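You operate a simulated robot arm through the tools that you are given. There is no shell and no other tool. Be economical: measure what you need, move in short steps, check, and stop when the job is done.

You are at the controls of a simulated robot arm. One attempt, no reset.

## Task
Tip cup 33 into mould 7 and rake it level.
Fine: use the red rake; put cup and rake back and spill nothing. Set down upright: cup, red rake.

The check looks at the end state, three seconds after you hand in, the way a careful person would. Anything else that was tipped, shoved, dropped, spilled or broken makes it a failure.

## Robot
A 7-joint arm with a two-finger parallel gripper, hanging from a carriage that runs on a rail from [-0.412, 0.102] to [1.801, -0.447] (x, y) and turns from -5.288 to 6.72 rad about z. Base frame: it is fixed where the carriage stands at the start and does not move with it; the origin is on the floor, on the carriage's upright axis, x ahead of it, y to its left, z up; the surface under the hand at the start is at about z = 0.85. Readings come in m, rad, newtons and seconds.
With the tool pointing down near the work surface it reaches from about 0.2 to 0.68 m from the robot's upright axis, wherever it stands. Its first joint turns from -2.897 to 2.897 rad. Payload 3.91 kg.
The TCP is the grasp point between the finger pads, 0.03 m short of the fingertips. In the tool frame z runs along the fingers and y along their closing line. The gripper opens to 0.11 m. The fingers are 0.02 m wide and 0.01 m thick; the gripper's body (0.048 by 0.112 m) begins 0.055 m behind the TCP.
Orientation is told as [roll, pitch, yaw] about the base's x, y, z axes, in that order, counted from this pose: with the fingers straight down and closing along the base's y, the tool's x points along the base's -x, its y along +y and its z along -z.

## Interface
- The arm moves only by the tool nudge_tool. Its argument "series" is a list of rows, each an object (a shift or turn left out is 0, a gripper value left out holds the last) with "dp": the shift along the tool's x, y, z in m, a list of three; "angular": the turn, a rotation vector about the tool's x, y, z in rad, a list of three. In form: [{"dp": [dx, dy, dz], "angular": [ax, ay, az]}, ...]. A call has 1 to 12 rows; each row is the pose to reach, as a shift and turn from the pose commanded when the call began, along the tool's axes at that moment. "hand" is the gripper command, from -1 (fully open) to 1 (shut), values between in proportion, set as the call begins (left out, the last holds). Each row takes 0.2 s and may step no farther than 0.05 m and 0.15 rad from the row before; otherwise, or with a gripper value out of range, the whole call is refused. A pose out of reach is approached as far as the arm can. The call stops where the force on the tool passes 90 N (or 10 N more than at its start, if that is more) or the arm is blocked; 0.2 s more then pass. Each finger travels about 0.108 m/s and halts on what it meets, pressing with about 37 N; the grip force reading is that of the motor and also rises with nothing between the fingers. The clock runs only during rows and for 0.2 s after the last one: add rows that repeat a pose to give the fingers time. The reply holds the time, the measured pose of the TCP, the force on the tool along the base axes, the opening and the grip force, in the units named above and with some noise, with the torque about the TCP (base axes, N m) and any sound that the robot's microphone picked up.
- Cameras (640 x 400 px; columns grow to the right, rows downward): "scene" is now at [0.2644, -0.0052, 1.7357]; the picture's right is [-0.14, -0.99, -0.01], its down [-0.83, 0.12, -0.54] and it looks along [0.53, -0.07, -0.84] (base axes); focal length 249 px, centre (320, 200). "wrist" rides on the gripper at [0.072, 0.017, -0.103] in the tool frame; the picture's right is [-0.23, 0.97, 0.00], its down [-0.76, -0.18, -0.62] and it looks along [-0.61, -0.14, 0.78] (tool axes); focal length 222 px, centre (320, 200). There is no depth. A picture from a camera that has moved, and an enlarged one, comes with that camera's place and axes in the base frame and with its lens.
- camera(camera): a new picture of that camera. It takes no simulated time.
- lift_body(by): slides the trunk up (or, below 0, down) by that many m; the arm and the scene camera ride with it, the base frame stays. It gives what a move gives, with no picture.
- roll_base(legs): drives the robot by 1 to 6 legs, each [ahead, left, turn to the left] in m, m and rad, along the robot's own axes; the way and the turn of a leg run together, so that a leg with both is an arc; at most 1.5 m and 3.142 rad a leg. The arm and the cameras ride along, it lands a little off, and it stops where it bumps. It keeps to its track: a leg is cut to what the track allows. It gives what a move gives.
- pan_tilt(pan, tilt): turns the head with the scene camera to pan (to the left, within 2.705 rad either way) and tilt (down, from -0.506 to 1.204), counted from straight ahead of the robot. It gives what a move gives.
- inspect(camera, box): a new picture of the part [left, top, right, bottom] of that camera's present view, enlarged. It takes no simulated time.
- close_job(): hands the job in; it is judged then, once.

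Work in short steps. Places have to be worked out from the pictures, the camera data and where the tool is seen: move nearer, look again, correct. Check each grasp and each placing, and mend what went wrong. You have 120 turns and 98 pictures in all, those below and enlarged ones among them. Open the gripper and draw the arm clear of the work before you hand the job in, unless the task says otherwise; then end with one line.

The tools are called after "Request:" as a command line: name --argument value ..., lists and objects as JSON in quotes. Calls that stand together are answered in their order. nudge_tool: Moves the arm, as the interface text tells. Its arguments: {"type":"object","properties":{"series":{"type":"array"},"hand":{"type":"number"}},"required":["series"]} The other tools are called the same way: lift_body (by) slides the trunk up or down; roll_base (legs) drives the base; pan_tilt (pan, tilt) turns the head that bears the scene camera; camera (camera) takes a picture; inspect (camera, box) takes an enlarged picture of a part of a camera's view; close_job () hands the job in.

At the start:

```text
t: 0.0
tool_pos: [0.5187, 0.1387, 1.3851]
ee_rot: [0.01, 0.01, 0.001]
force: [0.1, -0.3, 0.3]
wrist_torque: [-0.02, -0.01, 0.01]
grip_width: 0.1098
finger_force: 0.0
trunk travel left (down, up): [-0.225, 0.355]
robot x, y, heading: [0.0007, -0.0059, 0.004]
head pan, tilt: [-0.14, 0.991]
```

scene: 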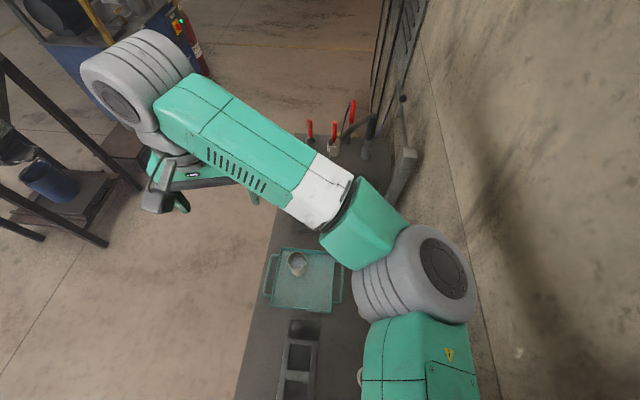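
wrist: 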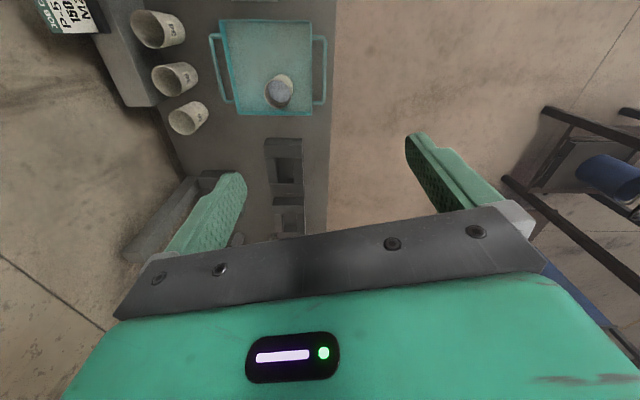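

I'll start by enlarging the wrist and scene views to find the cups, moulds and rakes.

Request:
inspect --camera "wrist" --box '[40, 0, 340, 190]'

Request:
inspect --camera "scene" --box '[240, 80, 440, 205]'

Request:
inspect --camera "scene" --box '[220, 230, 400, 400]'

```text
2.11 times, centred on (190, 95) of wrist
camera zoom: at [0.4464, 0.1553, 1.4879], right [0.23, 0.97, 0.01], down [0.77, -0.18, 0.61], along [0.6, -0.13, -0.79], focal length 468 px, centre (594, 421)
```

zoom: 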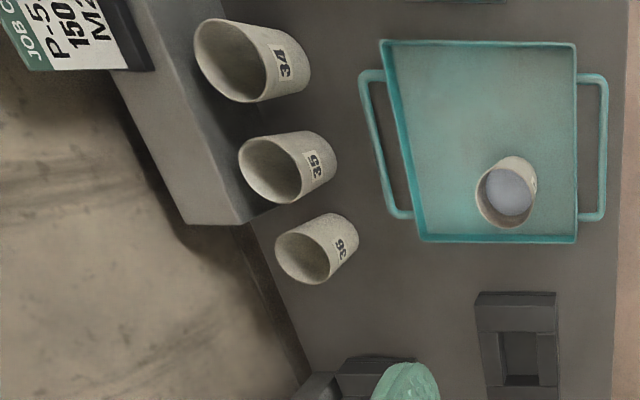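

```text
3.20 times, centred on (340, 142) of scene
camera zoom: at [0.2644, -0.0052, 1.7357], right [-0.14, -0.99, -0.01], down [-0.83, 0.12, -0.54], along [0.53, -0.07, -0.84], focal length 796 px, centre (256, 384)
```

zoom: 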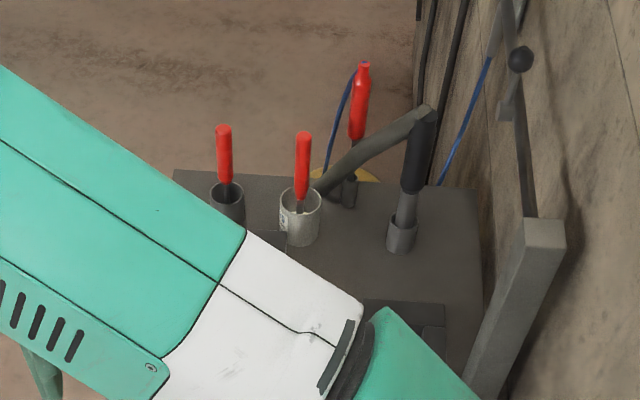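

```text
2.35 times, centred on (310, 315) of scene
camera zoom: at [0.2644, -0.0052, 1.7357], right [-0.14, -0.99, -0.01], down [-0.83, 0.12, -0.54], along [0.53, -0.07, -0.84], focal length 585 px, centre (344, -71)
```

zoom: 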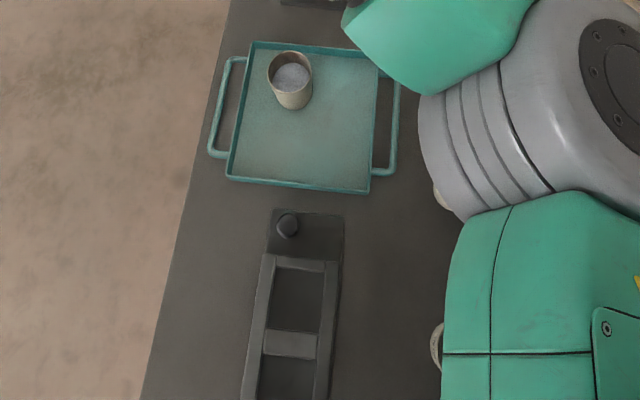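

The full cup stands on a tray near (0.5, 0.03). Red-handled tools are at the far end of the bench and moulds are on both sides. I'll turn the head to see more of the bench.

Request:
pan_tilt --pan 2.6 --tilt 0.95

Request:
camera --camera "scene"

Request:
pan_tilt --pan -0.9 --tilt 1.1

Request:
camera --camera "scene"

Request:
pan_tilt --pan -2.2 --tilt 0.95

Request:
camera --camera "scene"

```text
t: 2.4
tool_pos: [0.5183, 0.1382, 1.3849]
ee_rot: [0.008, 0.009, -0.002]
force: [0.7, 0.0, 0.9]
wrist_torque: [0.01, 0.03, 0.0]
grip_width: 0.11
finger_force: 0.0
trunk travel left (down, up): [-0.225, 0.355]
robot x, y, heading: [-0.0005, -0.0006, -0.001]
head pan, tilt: [2.601, 0.949]
```

```text
92 pictures are left
camera scene: at [0.1327, 0.0417, 1.7405], right [0.52, 0.86, 0.0], down [0.69, -0.41, -0.59], along [-0.51, 0.31, -0.81], focal length 249 px, centre (320, 200)
```

scene: 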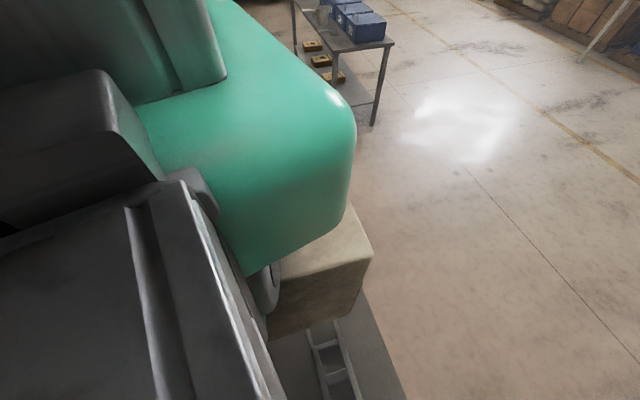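

```text
t: 5.4
tool_pos: [0.5191, 0.139, 1.3851]
ee_rot: [0.009, 0.01, 0.0]
force: [-0.7, 1.3, 0.1]
wrist_torque: [-0.01, 0.0, 0.01]
grip_width: 0.1102
finger_force: 0.1
trunk travel left (down, up): [-0.225, 0.355]
robot x, y, heading: [-0.0031, -0.0024, -0.001]
head pan, tilt: [-0.901, 1.1]
```

```text
91 pictures are left
camera scene: at [0.2345, -0.0454, 1.7287], right [-0.78, -0.62, 0.0], down [-0.56, 0.7, -0.44], along [0.27, -0.35, -0.9], focal length 249 px, centre (320, 200)
```

scene: 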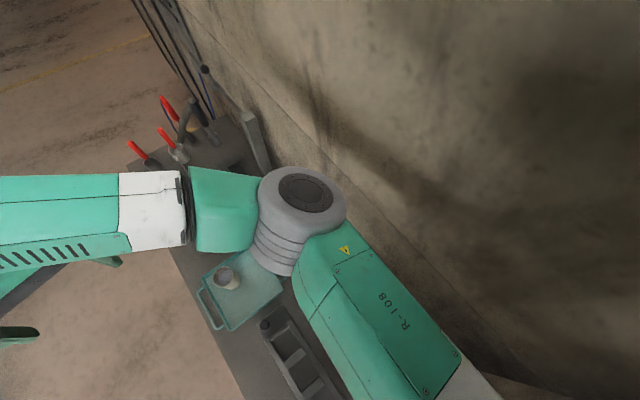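

```text
t: 6.8
tool_pos: [0.519, 0.1384, 1.385]
ee_rot: [0.009, 0.008, 0.0]
force: [-0.1, -0.4, -0.8]
wrist_torque: [-0.01, 0.02, -0.01]
grip_width: 0.1098
finger_force: 0.1
trunk travel left (down, up): [-0.225, 0.355]
robot x, y, heading: [0.001, -0.0015, 0.004]
head pan, tilt: [-2.201, 0.949]
```

```text
90 pictures are left
camera scene: at [0.1526, -0.055, 1.7396], right [-0.81, 0.59, 0.01], down [0.47, 0.66, -0.58], along [-0.35, -0.46, -0.81], focal length 249 px, centre (320, 200)
```

scene: 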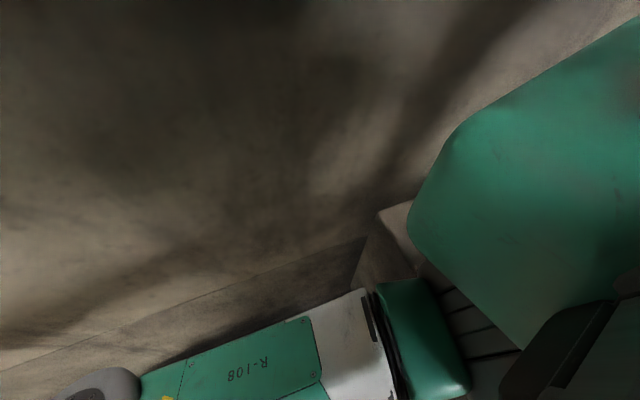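

A job card sits on a box by cups 34–36. I'll drive back along the rail a little to see the card and the near bench with the wrist camera.

Request:
roll_base --legs '[[-0.33, 0.08, 0]]'

Request:
camera --camera "wrist"

Request:
pan_tilt --pan 0.0 --tilt 1.0

Request:
camera --camera "scene"

```text
t: 8.2
tool_pos: [0.5223, 0.1353, 1.4037]
ee_rot: [-0.001, -0.03, -0.004]
force: [0.5, 0.1, -0.3]
wrist_torque: [-0.01, 0.04, 0.0]
grip_width: 0.11
finger_force: 0.0
trunk travel left (down, up): [-0.225, 0.355]
robot x, y, heading: [-0.0319, 0.0084, -0.006]
head pan, tilt: [-2.201, 0.949]
stopped in leg 1: the robot was blocked; the commanded pose is now the measured one
```

```text
89 pictures are left
camera wrist: at [0.4454, 0.1525, 1.5045], right [0.23, 0.97, 0.01], down [0.74, -0.18, 0.65], along [0.63, -0.15, -0.76], focal length 222 px, centre (320, 200)
```

wrist: 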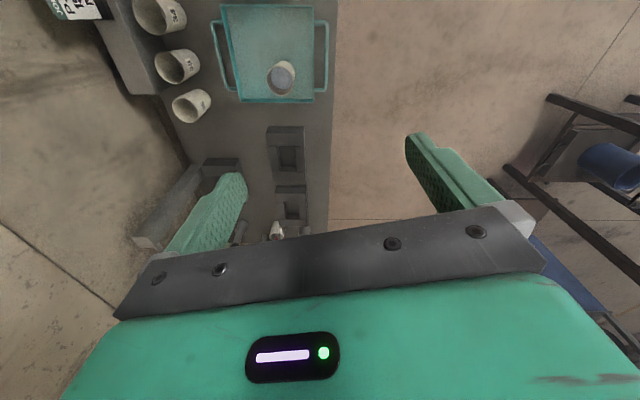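

```text
t: 10.3
tool_pos: [0.5202, 0.1359, 1.4063]
ee_rot: [-0.001, -0.032, -0.005]
force: [-0.5, -0.6, -0.3]
wrist_torque: [-0.02, 0.02, 0.02]
grip_width: 0.1099
finger_force: 0.0
trunk travel left (down, up): [-0.225, 0.355]
robot x, y, heading: [-0.0333, 0.0095, -0.004]
head pan, tilt: [0.0, 1.0]
```

```text
88 pictures are left
camera scene: at [0.2509, 0.0058, 1.7469], right [-0.01, -1.0, 0.0], down [-0.82, 0.0, -0.57], along [0.57, 0.0, -0.82], focal length 249 px, centre (320, 200)
```

scene: 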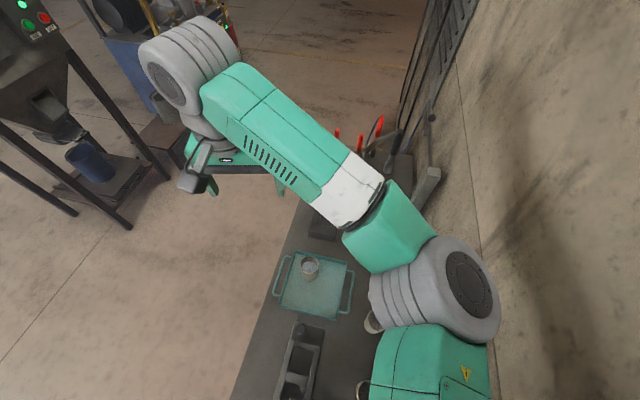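

The drive was blocked behind, so something there stops the base or arm. I'll ease forward off it and work the other way along the rail.

Request:
roll_base --legs '[[0.08, -0.02, 0]]'

Request:
nudge_tool --series '[{"dp": [0.05, 0, 0]}, {"dp": [0.1, 0, 0]}, {"dp": [0.14, 0, 0]}, {"dp": [0.14, -0.04, 0]}, {"dp": [0.14, -0.04, 0], "angular": [0, 0.1, 0]}]'

Request:
camera --camera "wrist"

```text
t: 11.4
tool_pos: [0.5157, 0.1384, 1.3656]
ee_rot: [0.016, 0.047, 0.0]
force: [-0.1, -0.6, 0.6]
wrist_torque: [0.04, 0.01, 0.01]
grip_width: 0.1101
finger_force: 0.1
trunk travel left (down, up): [-0.225, 0.355]
robot x, y, heading: [0.0255, -0.0058, -0.002]
head pan, tilt: [0.0, 1.0]
```

```text
t: 12.8
tool_pos: [0.38, 0.0979, 1.3784]
ee_rot: [0.012, 0.131, 0.0]
force: [0.2, 0.6, 0.2]
wrist_torque: [-0.02, 0.0, 0.04]
grip_width: 0.11
finger_force: 0.1
trunk travel left (down, up): [-0.225, 0.355]
robot x, y, heading: [0.0204, -0.0047, -0.002]
head pan, tilt: [0.0, 1.0]
stopped in row 5: the arm was blocked; the commanded pose is now the measured one
```

```text
87 pictures are left
camera wrist: at [0.3215, 0.1125, 1.4904], right [0.23, 0.97, -0.02], down [0.84, -0.19, 0.52], along [0.5, -0.13, -0.86], focal length 222 px, centre (320, 200)
```

wrist: 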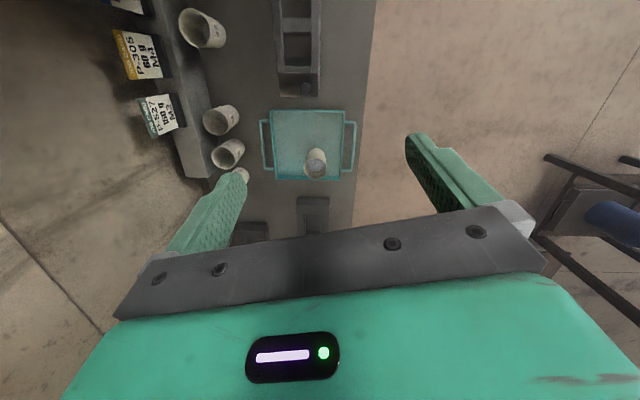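

The arm stopped at the last row, probably with the elbow close to something. I'll enlarge the cards, cups and moulds from here.

Request:
inspect --camera "wrist" --box '[100, 0, 260, 150]'

Request:
inspect --camera "wrist" --box '[190, 0, 390, 250]'

Request:
camera --camera "scene"

```text
2.67 times, centred on (180, 75) of wrist
camera zoom: at [0.3215, 0.1125, 1.4904], right [0.23, 0.97, -0.02], down [0.84, -0.19, 0.52], along [0.5, -0.13, -0.86], focal length 592 px, centre (693, 533)
```

zoom: 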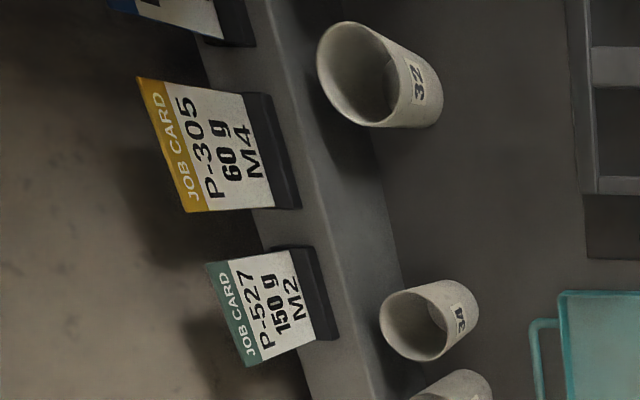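

```text
1.60 times, centred on (290, 125) of wrist
camera zoom: at [0.3215, 0.1125, 1.4904], right [0.23, 0.97, -0.02], down [0.84, -0.19, 0.52], along [0.5, -0.13, -0.86], focal length 355 px, centre (368, 320)
```

zoom: 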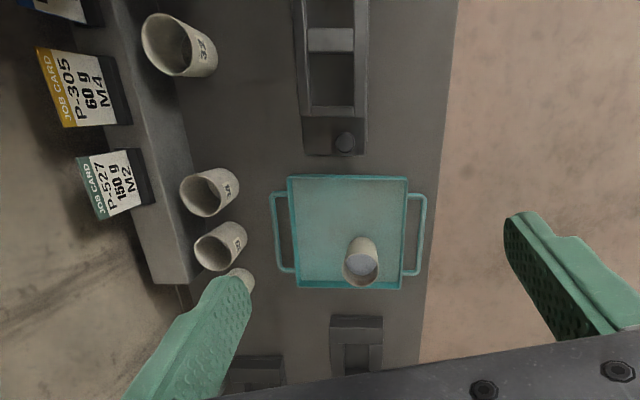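

```text
84 pictures are left
camera scene: at [0.2731, 0.0016, 1.7295], right [0.0, -1.0, -0.01], down [-0.86, 0.01, -0.51], along [0.51, 0.01, -0.86], focal length 249 px, centre (320, 200)
```

scene: 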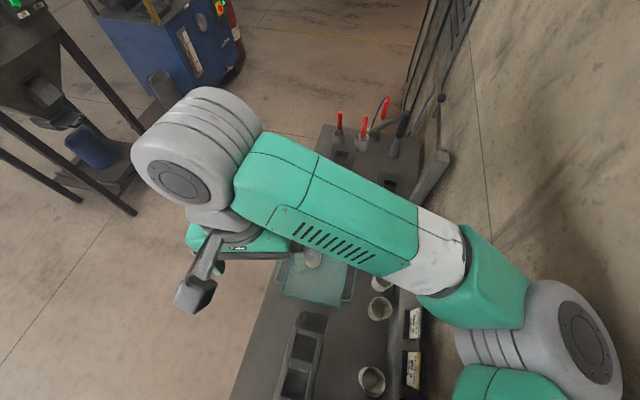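

Cup 33 is missing from the row between 32 and 34, so the tray cup is probably 33. I'll drive ahead along the rail to see the moulds and tools from above.

Request:
roll_base --legs '[[0.35, -0.087, 0]]'

Request:
camera --camera "wrist"

Request:
camera --camera "scene"

```text
t: 14.0
tool_pos: [0.382, 0.0979, 1.3796]
ee_rot: [0.014, 0.133, 0.001]
force: [0.1, 0.0, -0.9]
wrist_torque: [0.0, 0.02, 0.02]
grip_width: 0.1099
finger_force: 0.1
trunk travel left (down, up): [-0.225, 0.355]
robot x, y, heading: [0.0231, -0.0069, 0.003]
head pan, tilt: [0.0, 1.0]
stopped in leg 1: the robot was blocked; the commanded pose is now the measured one
```

```text
83 pictures are left
camera wrist: at [0.3222, 0.1125, 1.4902], right [0.23, 0.97, -0.02], down [0.84, -0.19, 0.52], along [0.5, -0.13, -0.86], focal length 222 px, centre (320, 200)
```

wrist: 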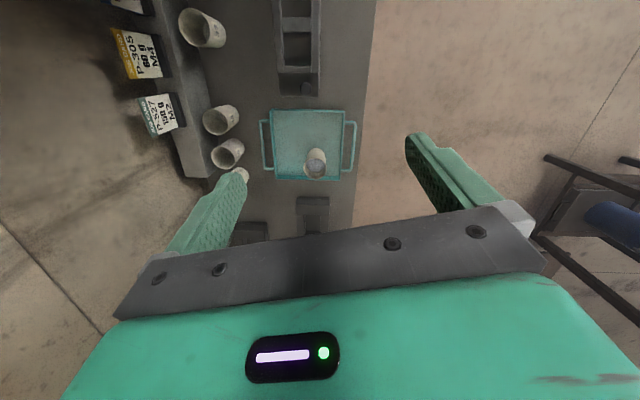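

```text
82 pictures are left
camera scene: at [0.2741, 0.0015, 1.7292], right [0.0, -1.0, -0.01], down [-0.86, 0.01, -0.51], along [0.51, 0.01, -0.86], focal length 249 px, centre (320, 200)
```

scene: 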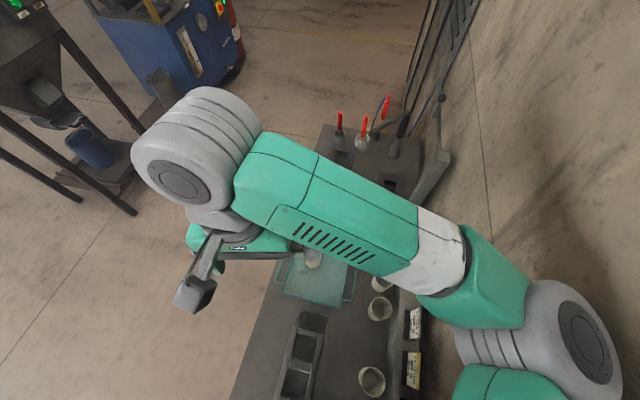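

The elbow is against the wall. I'll turn the carriage left to bring the elbow off it.

Request:
roll_base --legs '[[0, 0, 0.6]]'

Request:
camera --camera "scene"

```text
t: 16.0
tool_pos: [0.2707, 0.2943, 1.385]
ee_rot: [0.026, 0.121, 0.588]
force: [-0.4, -0.1, -1.2]
wrist_torque: [0.03, 0.02, 0.02]
grip_width: 0.1098
finger_force: 0.0
trunk travel left (down, up): [-0.225, 0.355]
robot x, y, heading: [0.0267, -0.007, 0.584]
head pan, tilt: [0.0, 1.0]
```

```text
81 pictures are left
camera scene: at [0.2325, 0.1484, 1.7323], right [0.55, -0.83, -0.03], down [-0.72, -0.46, -0.52], along [0.42, 0.31, -0.85], focal length 249 px, centre (320, 200)
```

scene: 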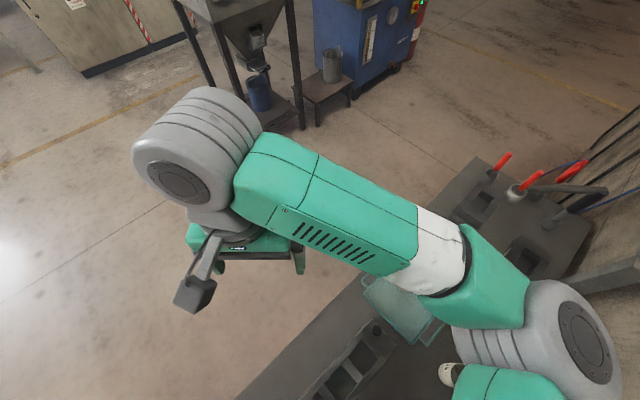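

Free now. I'll drive 0.4 m along the rail in this posture and look.

Request:
roll_base --legs '[[0.27, -0.294, 0]]'

Request:
camera --camera "scene"

Request:
camera --camera "wrist"

```text
t: 17.3
tool_pos: [0.271, 0.295, 1.3844]
ee_rot: [0.029, 0.12, 0.589]
force: [0.6, -0.7, 0.4]
wrist_torque: [-0.01, 0.0, 0.02]
grip_width: 0.1099
finger_force: 0.1
trunk travel left (down, up): [-0.225, 0.355]
robot x, y, heading: [0.0234, -0.0064, 0.584]
head pan, tilt: [0.0, 1.0]
stopped in leg 1: the robot was blocked; the commanded pose is now the measured one
```

```text
80 pictures are left
camera scene: at [0.233, 0.1484, 1.7324], right [0.55, -0.83, -0.03], down [-0.72, -0.46, -0.52], along [0.42, 0.31, -0.85], focal length 249 px, centre (320, 200)
```

scene: 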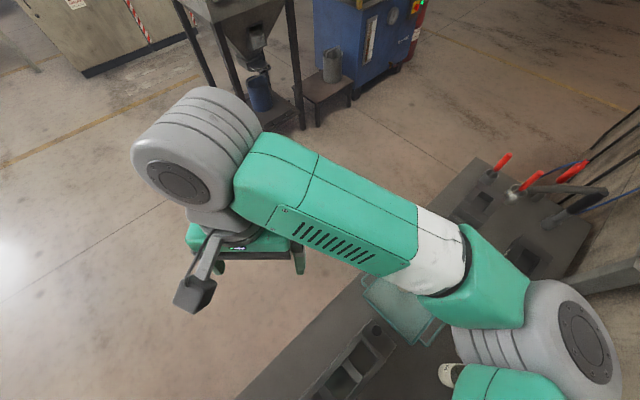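

```text
79 pictures are left
camera wrist: at [0.2124, 0.2723, 1.4955], right [-0.35, 0.94, 0.0], down [0.8, 0.3, 0.52], along [0.49, 0.18, -0.85], focal length 222 px, centre (320, 200)
```

wrist: 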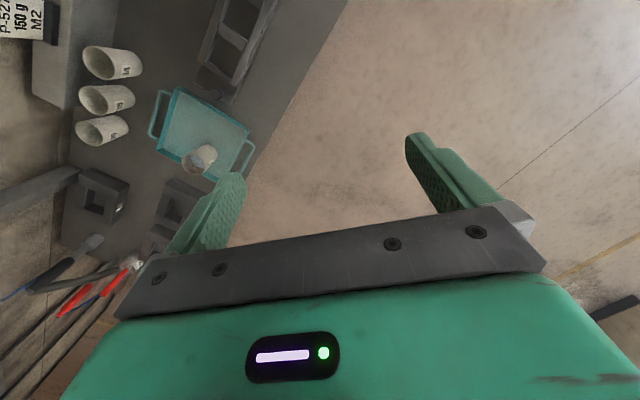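

It is still blocked, so something other than the elbow on the wall must be catching. I'll look around the robot's upper parts with the head.

Request:
pan_tilt --pan -1.2 --tilt 0.3

Request:
camera --camera "scene"

Request:
pan_tilt --pan -1.5 --tilt 1.15

Request:
camera --camera "scene"

Request:
pan_tilt --pan 2.4 --tilt 0.5

Request:
camera --camera "scene"

```text
t: 18.7
tool_pos: [0.2716, 0.2931, 1.3845]
ee_rot: [0.031, 0.122, 0.591]
force: [0.2, 0.5, 0.4]
wrist_torque: [0.02, -0.02, 0.03]
grip_width: 0.11
finger_force: 0.1
trunk travel left (down, up): [-0.225, 0.355]
robot x, y, heading: [0.0258, -0.0079, 0.587]
head pan, tilt: [-1.201, 0.3]
```

```text
78 pictures are left
camera scene: at [0.2547, 0.0549, 1.7894], right [-0.58, -0.82, 0.01], down [-0.27, 0.18, -0.94], along [0.77, -0.55, -0.33], focal length 249 px, centre (320, 200)
```

scene: 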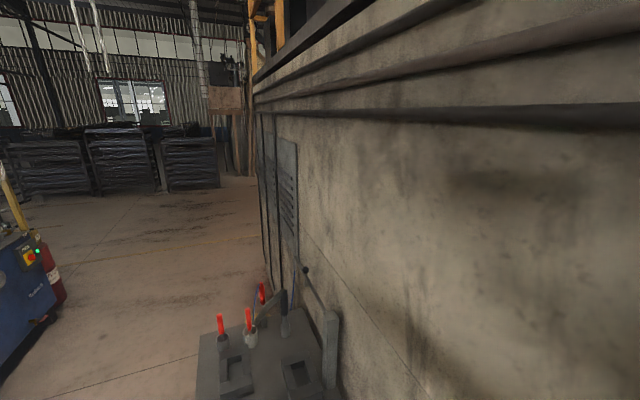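

```text
t: 19.9
tool_pos: [0.2722, 0.2921, 1.386]
ee_rot: [0.03, 0.123, 0.59]
force: [0.3, -0.3, -0.4]
wrist_torque: [-0.03, 0.0, 0.06]
grip_width: 0.1099
finger_force: 0.1
trunk travel left (down, up): [-0.225, 0.355]
robot x, y, heading: [0.0235, -0.0082, 0.585]
head pan, tilt: [-1.499, 1.15]
```

```text
77 pictures are left
camera scene: at [0.213, 0.0622, 1.7219], right [-0.79, -0.61, 0.02], down [-0.57, 0.73, -0.38], along [0.22, -0.31, -0.92], focal length 249 px, centre (320, 200)
```

scene: 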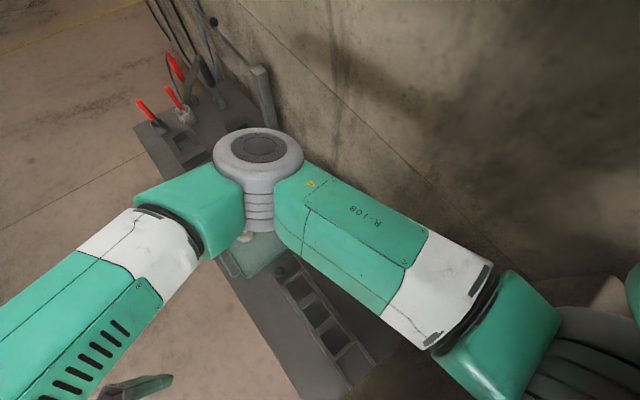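

```text
t: 23.1
tool_pos: [0.2742, 0.2936, 1.3847]
ee_rot: [0.028, 0.12, 0.589]
force: [0.9, -0.4, -0.7]
wrist_torque: [-0.02, 0.0, 0.02]
grip_width: 0.11
finger_force: 0.0
trunk travel left (down, up): [-0.225, 0.355]
robot x, y, heading: [0.0236, -0.0074, 0.584]
head pan, tilt: [2.4, 0.499]
```

```text
76 pictures are left
camera scene: at [0.0897, 0.1225, 1.7777], right [0.16, 0.99, 0.01], down [0.44, -0.06, -0.89], along [-0.88, 0.14, -0.45], focal length 249 px, centre (320, 200)
```

scene: 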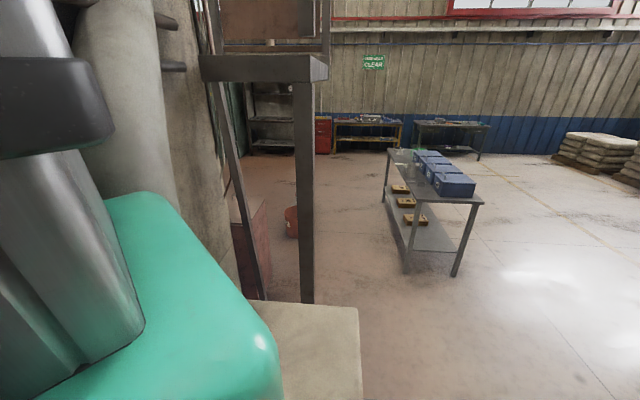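

The cause isn't obvious, so I'll probe with a short forward leg along the rail and watch how the readings react.

Request:
roll_base --legs '[[0.068, -0.074, 0]]'

Request:
lift_body --by 0.1

Request:
roll_base --legs '[[0.068, -0.074, 0]]'

```text
t: 24.3
tool_pos: [0.2741, 0.2927, 1.3841]
ee_rot: [0.025, 0.12, 0.588]
force: [-0.3, 0.7, -0.3]
wrist_torque: [-0.01, -0.01, 0.02]
grip_width: 0.1103
finger_force: 0.0
trunk travel left (down, up): [-0.225, 0.355]
robot x, y, heading: [0.0275, -0.0065, 0.584]
head pan, tilt: [2.4, 0.499]
stopped in leg 1: the robot was blocked; the commanded pose is now the measured one
```

```text
t: 25.8
tool_pos: [0.3083, 0.2793, 1.3883]
ee_rot: [-0.002, 0.1, 0.584]
force: [-1.4, 0.0, -0.1]
wrist_torque: [-0.03, -0.02, 0.02]
grip_width: 0.1102
finger_force: 0.0
trunk travel left (down, up): [-0.432, 0.148]
robot x, y, heading: [0.0305, -0.0096, 0.581]
head pan, tilt: [2.4, 0.499]
stopped: the arm was blocked; the commanded pose is now the measured one
```

```text
t: 27.0
tool_pos: [0.4042, 0.2563, 1.3882]
ee_rot: [-0.001, 0.103, 0.583]
force: [0.4, -0.3, 0.7]
wrist_torque: [0.0, -0.01, 0.02]
grip_width: 0.1099
finger_force: 0.0
trunk travel left (down, up): [-0.432, 0.148]
robot x, y, heading: [0.1283, -0.0288, 0.58]
head pan, tilt: [2.4, 0.499]
```

Raising the trunk freed it, and the base now moves as commanded. I'll drive further and look again.

Request:
roll_base --legs '[[0.17, -0.185, 0]]'

Request:
pan_tilt --pan -0.7 --tilt 0.9

Request:
camera --camera "scene"

Request:
camera --camera "wrist"

```text
t: 28.8
tool_pos: [0.6551, 0.194, 1.3892]
ee_rot: [0.002, 0.1, 0.587]
force: [-0.7, -0.6, -0.3]
wrist_torque: [0.0, 0.02, 0.02]
grip_width: 0.1101
finger_force: 0.1
trunk travel left (down, up): [-0.432, 0.148]
robot x, y, heading: [0.3805, -0.0968, 0.593]
head pan, tilt: [2.4, 0.499]
```

```text
t: 31.5
tool_pos: [0.6544, 0.1948, 1.3897]
ee_rot: [0.0, 0.103, 0.589]
force: [-0.3, 0.1, 0.2]
wrist_torque: [0.01, -0.03, 0.02]
grip_width: 0.1103
finger_force: 0.0
trunk travel left (down, up): [-0.432, 0.148]
robot x, y, heading: [0.3827, -0.0962, 0.579]
head pan, tilt: [-0.7, 0.901]
```

```text
75 pictures are left
camera scene: at [0.622, 0.0068, 1.7443], right [-0.11, -0.99, 0.0], down [-0.78, 0.09, -0.62], along [0.62, -0.07, -0.78], focal length 249 px, centre (320, 200)
```

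scene: 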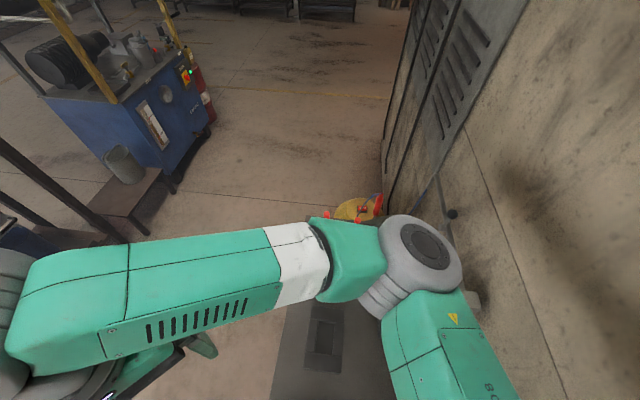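

```text
74 pictures are left
camera wrist: at [0.5918, 0.1749, 1.4981], right [-0.35, 0.94, -0.02], down [0.78, 0.31, 0.54], along [0.52, 0.17, -0.84], focal length 222 px, centre (320, 200)
```

wrist: 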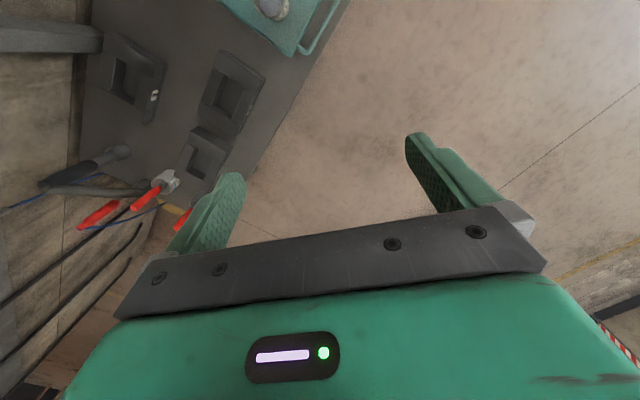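

Three moulds show here, one with a readable number. I'll enlarge them.

Request:
inspect --camera "wrist" --box '[70, 0, 330, 240]'

```text
1.67 times, centred on (200, 120) of wrist
camera zoom: at [0.5918, 0.1749, 1.4981], right [-0.35, 0.94, -0.02], down [0.78, 0.31, 0.54], along [0.52, 0.17, -0.84], focal length 370 px, centre (520, 333)
```

zoom: 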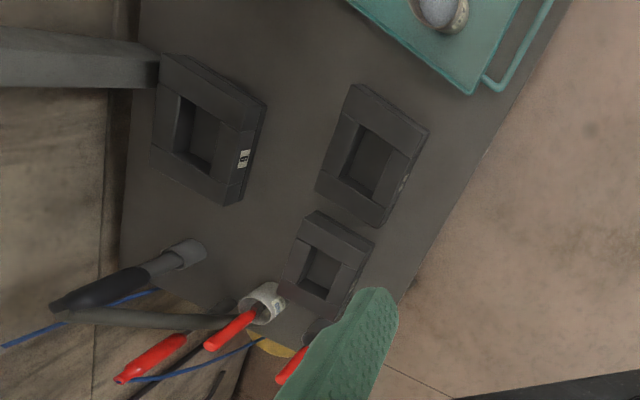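

The mould nearest the wall has a label on its left face. I'll bring the wrist camera left and lower and yaw it toward the bench to read the faces.

Request:
nudge_tool --series '[{"dp": [-0.03, 0.025, 0.015], "angular": [0, 0, 0.14]}, {"dp": [-0.06, 0.05, 0.03], "angular": [0, 0, 0.28]}, {"dp": [-0.09, 0.075, 0.045], "angular": [0, 0, 0.42]}, {"dp": [-0.115, 0.1, 0.06], "angular": [0, 0, 0.56]}, {"dp": [-0.14, 0.125, 0.075], "angular": [0, 0, 0.7]}, {"dp": [-0.16, 0.14, 0.09], "angular": [0, 0, 0.84]}, {"dp": [-0.16, 0.14, 0.09], "angular": [0, 0, 0.98]}, {"dp": [-0.16, 0.14, 0.09], "angular": [0, 0, 1.12]}, {"dp": [-0.16, 0.14, 0.09], "angular": [0, 0, 1.26]}]'

Request:
camera --camera "wrist"

```text
t: 33.5
tool_pos: [0.7013, 0.3959, 1.2835]
ee_rot: [-0.096, 0.032, -0.677]
force: [-0.4, -1.5, -0.2]
wrist_torque: [0.0, 0.0, -0.01]
grip_width: 0.1101
finger_force: 0.0
trunk travel left (down, up): [-0.432, 0.148]
robot x, y, heading: [0.3771, -0.0949, 0.583]
head pan, tilt: [-0.7, 0.901]
```

```text
72 pictures are left
camera wrist: at [0.6625, 0.4595, 1.386], right [0.78, 0.62, -0.1], down [0.54, -0.58, 0.61], along [0.32, -0.53, -0.78], focal length 222 px, centre (320, 200)
```

wrist: 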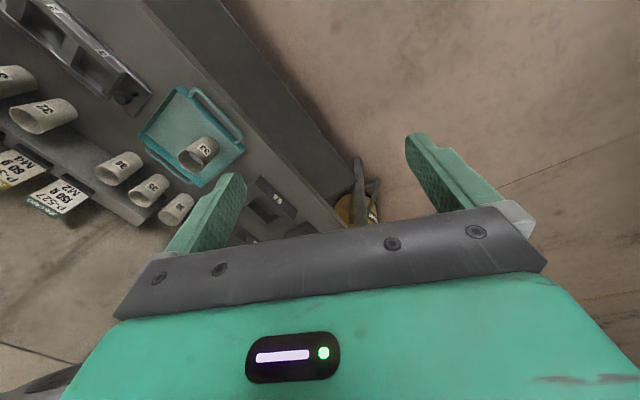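

Request:
inspect --camera "wrist" --box '[0, 0, 350, 250]'

Request:
inspect --camera "wrist" --box '[235, 140, 395, 250]'

Request:
inspect --camera "wrist" --box '[40, 0, 160, 80]'

```text
1.60 times, centred on (175, 125) of wrist
camera zoom: at [0.6625, 0.4595, 1.386], right [0.78, 0.62, -0.1], down [0.54, -0.58, 0.61], along [0.32, -0.53, -0.78], focal length 355 px, centre (552, 320)
```

zoom: 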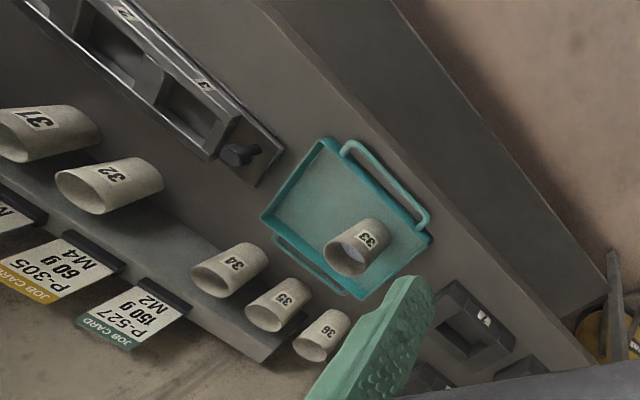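

```text
3.64 times, centred on (315, 195) of wrist
camera zoom: at [0.6625, 0.4595, 1.386], right [0.78, 0.62, -0.1], down [0.54, -0.58, 0.61], along [0.32, -0.53, -0.78], focal length 808 px, centre (338, 218)
```

zoom: 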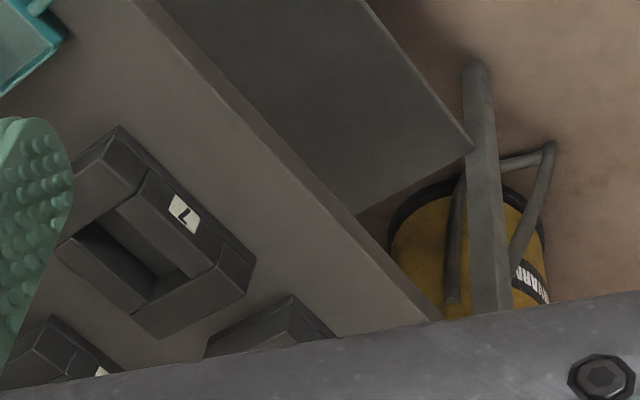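

```text
5.00 times, centred on (100, 40) of wrist
camera zoom: at [0.6625, 0.4595, 1.386], right [0.78, 0.62, -0.1], down [0.54, -0.58, 0.61], along [0.32, -0.53, -0.78], focal length 1111 px, centre (1420, 1000)
```

zoom: 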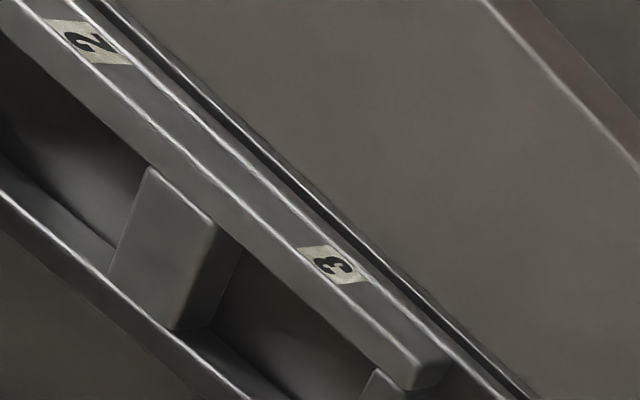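

Mould 7 is at about (0.76, -0.02), and the tray cup is confirmed as 33. Next I'll drive ahead to see the red-handled tools.

Request:
roll_base --legs '[[0.19, -0.206, 0]]'

Request:
camera --camera "wrist"

Request:
camera --camera "scene"

```text
t: 35.4
tool_pos: [0.967, 0.3289, 1.2839]
ee_rot: [-0.095, 0.031, -0.677]
force: [-0.2, 0.2, -0.3]
wrist_torque: [-0.01, 0.02, -0.02]
grip_width: 0.1099
finger_force: 0.0
trunk travel left (down, up): [-0.432, 0.148]
robot x, y, heading: [0.6461, -0.1635, 0.583]
head pan, tilt: [-0.7, 0.901]
```

```text
68 pictures are left
camera wrist: at [0.9291, 0.3926, 1.3861], right [0.78, 0.61, -0.1], down [0.54, -0.58, 0.61], along [0.32, -0.53, -0.78], focal length 222 px, centre (320, 200)
```

wrist: 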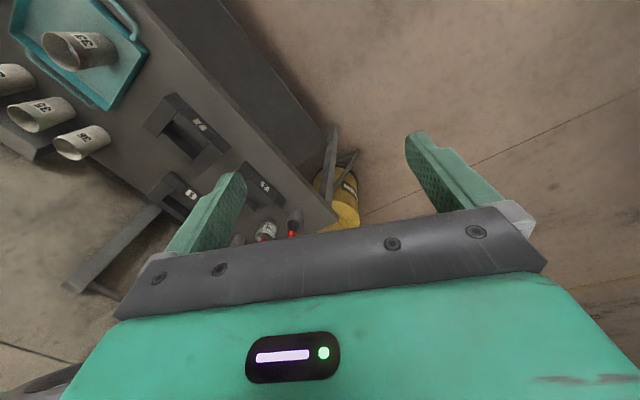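

```text
67 pictures are left
camera scene: at [0.8874, -0.0598, 1.7443], right [-0.12, -0.99, 0.0], down [-0.78, 0.09, -0.62], along [0.62, -0.07, -0.78], focal length 249 px, centre (320, 200)
```

scene: 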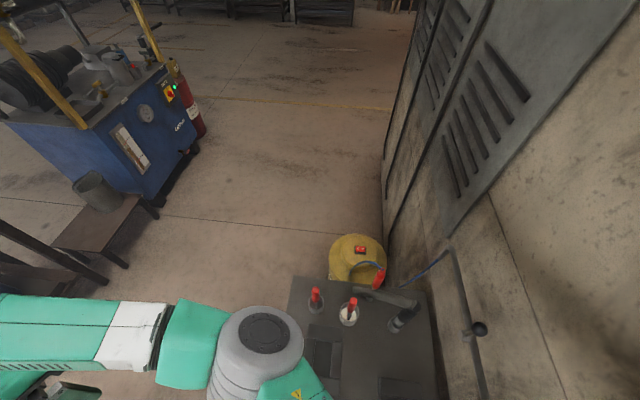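

The wrist view shows the mould labels and the scene camera shows the tools. I'll enlarge both.

Request:
inspect --camera "wrist" --box '[130, 80, 330, 245]'

Request:
inspect --camera "scene" --box '[280, 220, 440, 340]'

```text
2.42 times, centred on (230, 162) of wrist
camera zoom: at [0.9291, 0.3926, 1.3861], right [0.78, 0.61, -0.1], down [0.54, -0.58, 0.61], along [0.32, -0.53, -0.78], focal length 538 px, centre (538, 291)
```

zoom: 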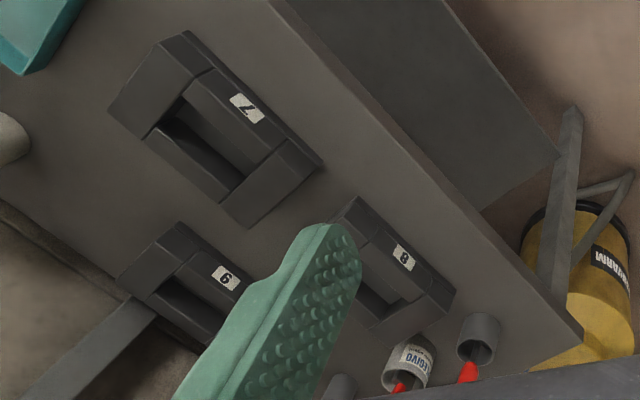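

```text
3.33 times, centred on (360, 280) of scene
camera zoom: at [0.8874, -0.0598, 1.7443], right [-0.12, -0.99, 0.0], down [-0.78, 0.09, -0.62], along [0.62, -0.07, -0.78], focal length 829 px, centre (187, -67)
```

zoom: 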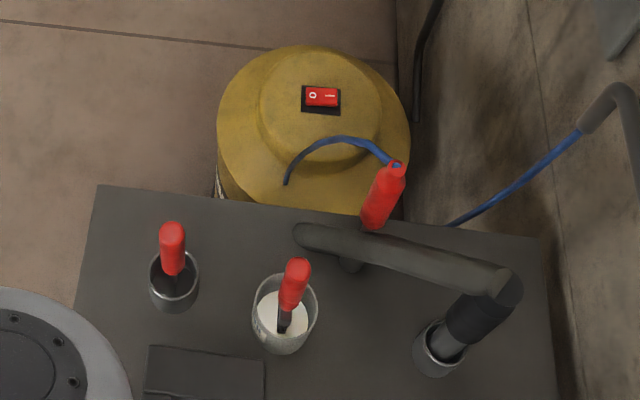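

The tool in the dark holder may be the rake, and the white jar's tool looks like a brush in paste. I'll tilt the wrist camera to see them from the side.

Request:
nudge_tool --series '[{"dp": [0, 0, 0.04], "angular": [0, -0.14, 0]}, {"dp": [0, 0, 0.08], "angular": [0, -0.28, 0]}, {"dp": [0, 0, 0.12], "angular": [0, -0.42, 0]}, {"dp": [0, 0, 0.15], "angular": [0, -0.55, 0]}]'

Request:
camera --camera "wrist"

```text
t: 36.4
tool_pos: [0.9528, 0.3172, 1.1338]
ee_rot: [-0.111, -0.519, -0.62]
force: [-0.4, 0.3, 1.2]
wrist_torque: [-0.02, 0.03, 0.02]
grip_width: 0.1101
finger_force: 0.1
trunk travel left (down, up): [-0.432, 0.148]
robot x, y, heading: [0.6444, -0.1606, 0.587]
head pan, tilt: [-0.7, 0.901]
```

```text
64 pictures are left
camera wrist: at [0.8768, 0.4071, 1.1842], right [0.77, 0.64, 0.02], down [0.22, -0.29, 0.93], along [0.6, -0.71, -0.36], focal length 222 px, centre (320, 200)
```

wrist: 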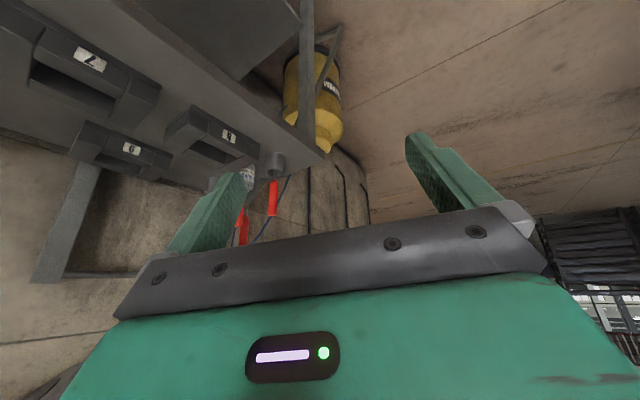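

Request:
inspect --camera "wrist" --box '[200, 140, 320, 250]'

```text
3.64 times, centred on (260, 195) of wrist
camera zoom: at [0.8768, 0.4071, 1.1842], right [0.77, 0.64, 0.02], down [0.22, -0.29, 0.93], along [0.6, -0.71, -0.36], focal length 808 px, centre (538, 218)
```

zoom: 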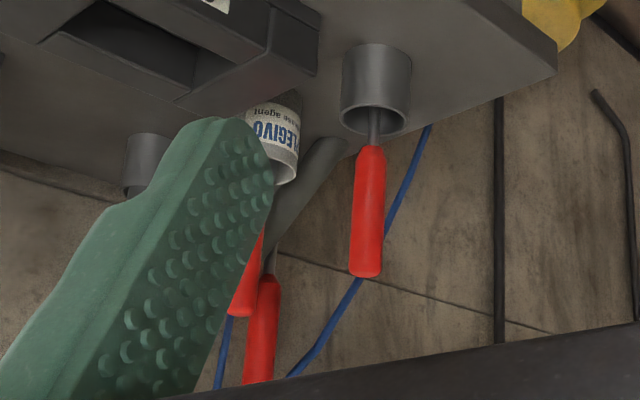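

The white jar is release agent, so its tool is a brush. The rake is the red-handled tool in the dark tube at about (1.125, -0.07), with the handle top at z≈1.035. I'll raise the arm and turn the carriage to face back along the bench (elbow away from the wall) to work the cup from there.

Request:
nudge_tool --series '[{"dp": [-0.026, 0, -0.043], "angular": [0, 0.14, 0]}, {"dp": [-0.052, 0, -0.085], "angular": [0, 0.28, 0]}, {"dp": [-0.079, 0, -0.128], "angular": [0, 0.42, 0]}, {"dp": [-0.105, 0, -0.17], "angular": [0, 0.55, 0]}]'

Request:
roll_base --legs '[[0, 0, 1.15], [0, 0, 1.15]]'

Request:
pan_tilt --pan 0.0 --tilt 1.0

Request:
camera --camera "scene"

Request:
camera --camera "wrist"

```text
refused: row 1 steps farther than a row can; nothing moved
```

```text
t: 41.9
tool_pos: [0.0819, -0.0775, 1.1349]
ee_rot: [-0.111, -0.528, 1.374]
force: [9.7, 13.6, 4.1]
wrist_torque: [-1.18, 0.63, 0.46]
grip_width: 0.1099
finger_force: 0.1
trunk travel left (down, up): [-0.432, 0.148]
robot x, y, heading: [0.6452, -0.1624, 2.609]
head pan, tilt: [-0.7, 0.901]
stopped in leg 2: the robot was blocked; the commanded pose is now the measured one
```

```text
t: 42.9
tool_pos: [0.0799, -0.0779, 1.1355]
ee_rot: [-0.109, -0.53, 1.374]
force: [8.2, 23.1, 4.0]
wrist_torque: [-1.56, 0.59, -0.09]
grip_width: 0.1101
finger_force: 0.0
trunk travel left (down, up): [-0.432, 0.148]
robot x, y, heading: [0.6482, -0.1555, 2.606]
head pan, tilt: [0.0, 1.0]
```

```text
62 pictures are left
camera scene: at [0.4136, -0.0228, 1.7373], right [0.51, 0.86, 0.0], down [0.73, -0.43, -0.54], along [-0.46, 0.28, -0.84], focal length 249 px, centre (320, 200)
```

scene: 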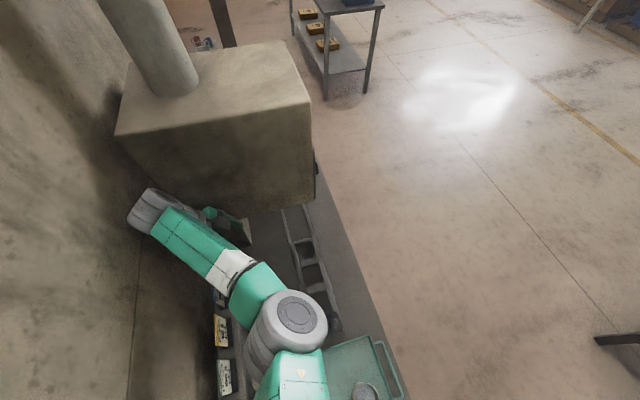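

```text
61 pictures are left
camera wrist: at [0.031, -0.1836, 1.1857], right [-0.9, 0.43, 0.02], down [0.17, 0.31, 0.94], along [0.4, 0.85, -0.35], focal length 222 px, centre (320, 200)
```

wrist: 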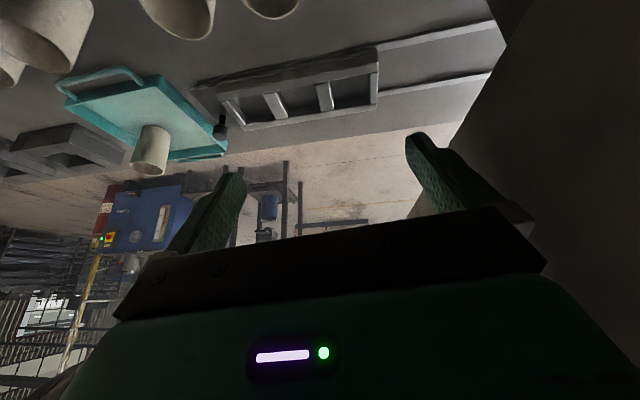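

A nudge was refused for step size, and the turn then went ahead with the arm low and bumped the furnace hood. I'll turn back right to come free and check.

Request:
roll_base --legs '[[0, 0, -1.0]]'

Request:
camera --camera "scene"

```text
t: 45.9
tool_pos: [0.4089, 0.3582, 1.1363]
ee_rot: [-0.108, -0.527, 0.373]
force: [-0.8, -0.9, -0.5]
wrist_torque: [-0.06, -0.01, 0.01]
grip_width: 0.1099
finger_force: 0.0
trunk travel left (down, up): [-0.432, 0.148]
robot x, y, heading: [0.6451, -0.1606, 1.608]
head pan, tilt: [0.0, 1.0]
```

```text
60 pictures are left
camera scene: at [0.6359, 0.1084, 1.7371], right [1.0, 0.04, 0.0], down [0.03, -0.84, -0.54], along [-0.02, 0.54, -0.84], focal length 249 px, centre (320, 200)
```

scene: 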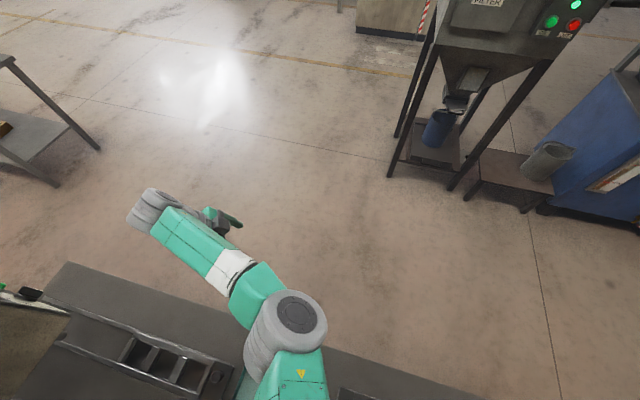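

Free again with no residual force. I'll untilt and raise the arm in smaller steps, then drive ahead along the rail.

Request:
nudge_tool --series '[{"dp": [-0.02, 0, -0.033], "angular": [0, 0.1, 0]}, {"dp": [-0.04, 0, -0.066], "angular": [0, 0.2, 0]}, {"dp": [-0.06, 0, -0.099], "angular": [0, 0.31, 0]}, {"dp": [-0.08, 0, -0.132], "angular": [0, 0.42, 0]}, {"dp": [-0.1, 0, -0.165], "angular": [0, 0.53, 0]}]'

Request:
roll_base --legs '[[-0.111, -0.384, 0]]'

```text
t: 47.1
tool_pos: [0.4052, 0.3742, 1.3279]
ee_rot: [-0.094, 0.001, 0.32]
force: [-0.1, 0.4, 0.3]
wrist_torque: [-0.02, -0.01, 0.02]
grip_width: 0.1099
finger_force: 0.1
trunk travel left (down, up): [-0.432, 0.148]
robot x, y, heading: [0.6452, -0.1619, 1.602]
head pan, tilt: [0.0, 1.0]
```

```text
t: 49.6
tool_pos: [0.8087, 0.2774, 1.3264]
ee_rot: [-0.092, -0.001, 0.314]
force: [0.3, -0.1, -0.3]
wrist_torque: [0.0, -0.02, -0.01]
grip_width: 0.11
finger_force: 0.2
trunk travel left (down, up): [-0.432, 0.148]
robot x, y, heading: [1.0496, -0.2605, 1.605]
head pan, tilt: [0.0, 1.0]
```

Both moves went through. I'll turn left 0.9 to face the tray along the bench and look.

Request:
roll_base --legs '[[0, 0, 0.9]]'

Request:
camera --camera "scene"

Request:
camera --camera "wrist"

```text
t: 52.3
tool_pos: [0.4809, -0.1046, 1.3267]
ee_rot: [-0.093, 0.0, 1.196]
force: [-0.4, -0.7, -0.5]
wrist_torque: [0.03, 0.02, 0.0]
grip_width: 0.1102
finger_force: 0.0
trunk travel left (down, up): [-0.432, 0.148]
robot x, y, heading: [1.0455, -0.2554, 2.485]
head pan, tilt: [0.0, 1.0]
```

```text
59 pictures are left
camera scene: at [0.8333, -0.0962, 1.7371], right [0.61, 0.79, 0.0], down [0.67, -0.51, -0.54], along [-0.43, 0.33, -0.84], focal length 249 px, centre (320, 200)
```

scene: 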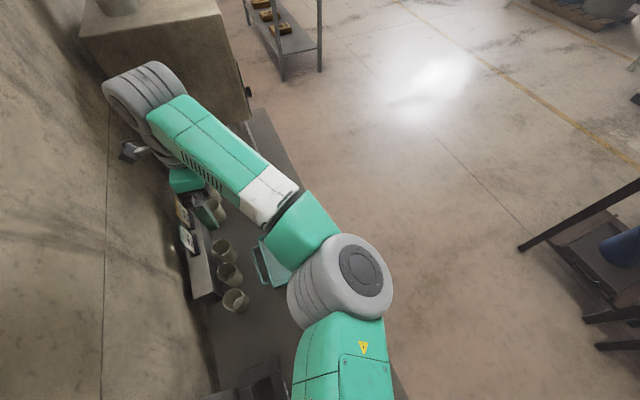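

```text
58 pictures are left
camera wrist: at [0.4293, -0.1614, 1.4271], right [-0.82, 0.56, -0.09], down [0.39, 0.67, 0.64], along [0.42, 0.49, -0.77], focal length 222 px, centre (320, 200)
```

wrist: 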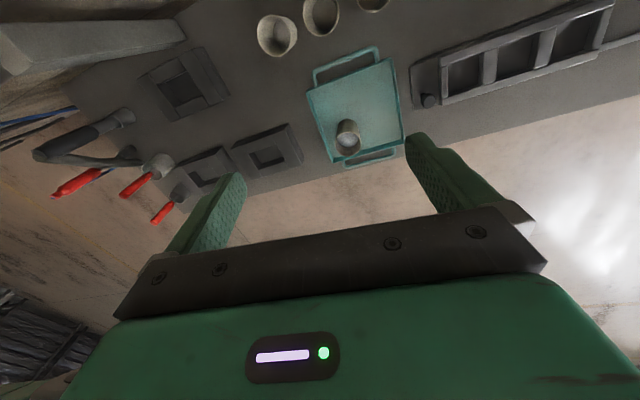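

The cup is at about (0.535, 0.025). I'll turn the tool so its forward points along the bench away from the robot (yaw ≈2.9) while easing down and toward the cup.

Request:
nudge_tool --series '[{"dp": [-0.012, -0.008, 0.01], "angular": [0, 0, -0.142]}, {"dp": [-0.025, -0.015, 0.02], "angular": [0, 0, -0.284]}, {"dp": [-0.037, -0.023, 0.03], "angular": [0, 0, -0.426]}, {"dp": [-0.05, -0.03, 0.04], "angular": [0, 0, -0.568]}, {"dp": [-0.062, -0.038, 0.05], "angular": [0, 0, -0.71]}, {"dp": [-0.075, -0.045, 0.06], "angular": [0, 0, -0.852]}, {"dp": [-0.087, -0.053, 0.07], "angular": [0, 0, -0.994]}, {"dp": [-0.1, -0.06, 0.08], "angular": [0, 0, -1.136]}, {"dp": [-0.112, -0.068, 0.09], "angular": [0, 0, -1.278]}, {"dp": [-0.124, -0.076, 0.1], "angular": [0, 0, -1.42]}, {"dp": [-0.137, -0.084, 0.11], "angular": [0, 0, -1.562]}, {"dp": [-0.149, -0.091, 0.127], "angular": [0, 0, -1.7]}]'

Request:
camera --camera "wrist"

```text
t: 54.9
tool_pos: [0.634, -0.002, 1.2106]
ee_rot: [0.012, 0.092, 2.902]
force: [-0.5, 0.6, 0.1]
wrist_torque: [-0.03, 0.02, 0.0]
grip_width: 0.11
finger_force: 0.1
trunk travel left (down, up): [-0.432, 0.148]
robot x, y, heading: [1.0479, -0.2614, 2.486]
head pan, tilt: [0.0, 1.0]
```

```text
57 pictures are left
camera wrist: at [0.6898, -0.0325, 1.3193], right [-0.45, -0.89, -0.01], down [-0.75, 0.37, 0.55], along [-0.49, 0.25, -0.84], focal length 222 px, centre (320, 200)
```

wrist: 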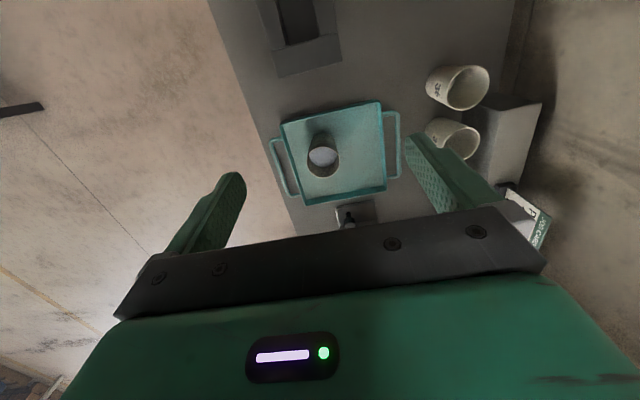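

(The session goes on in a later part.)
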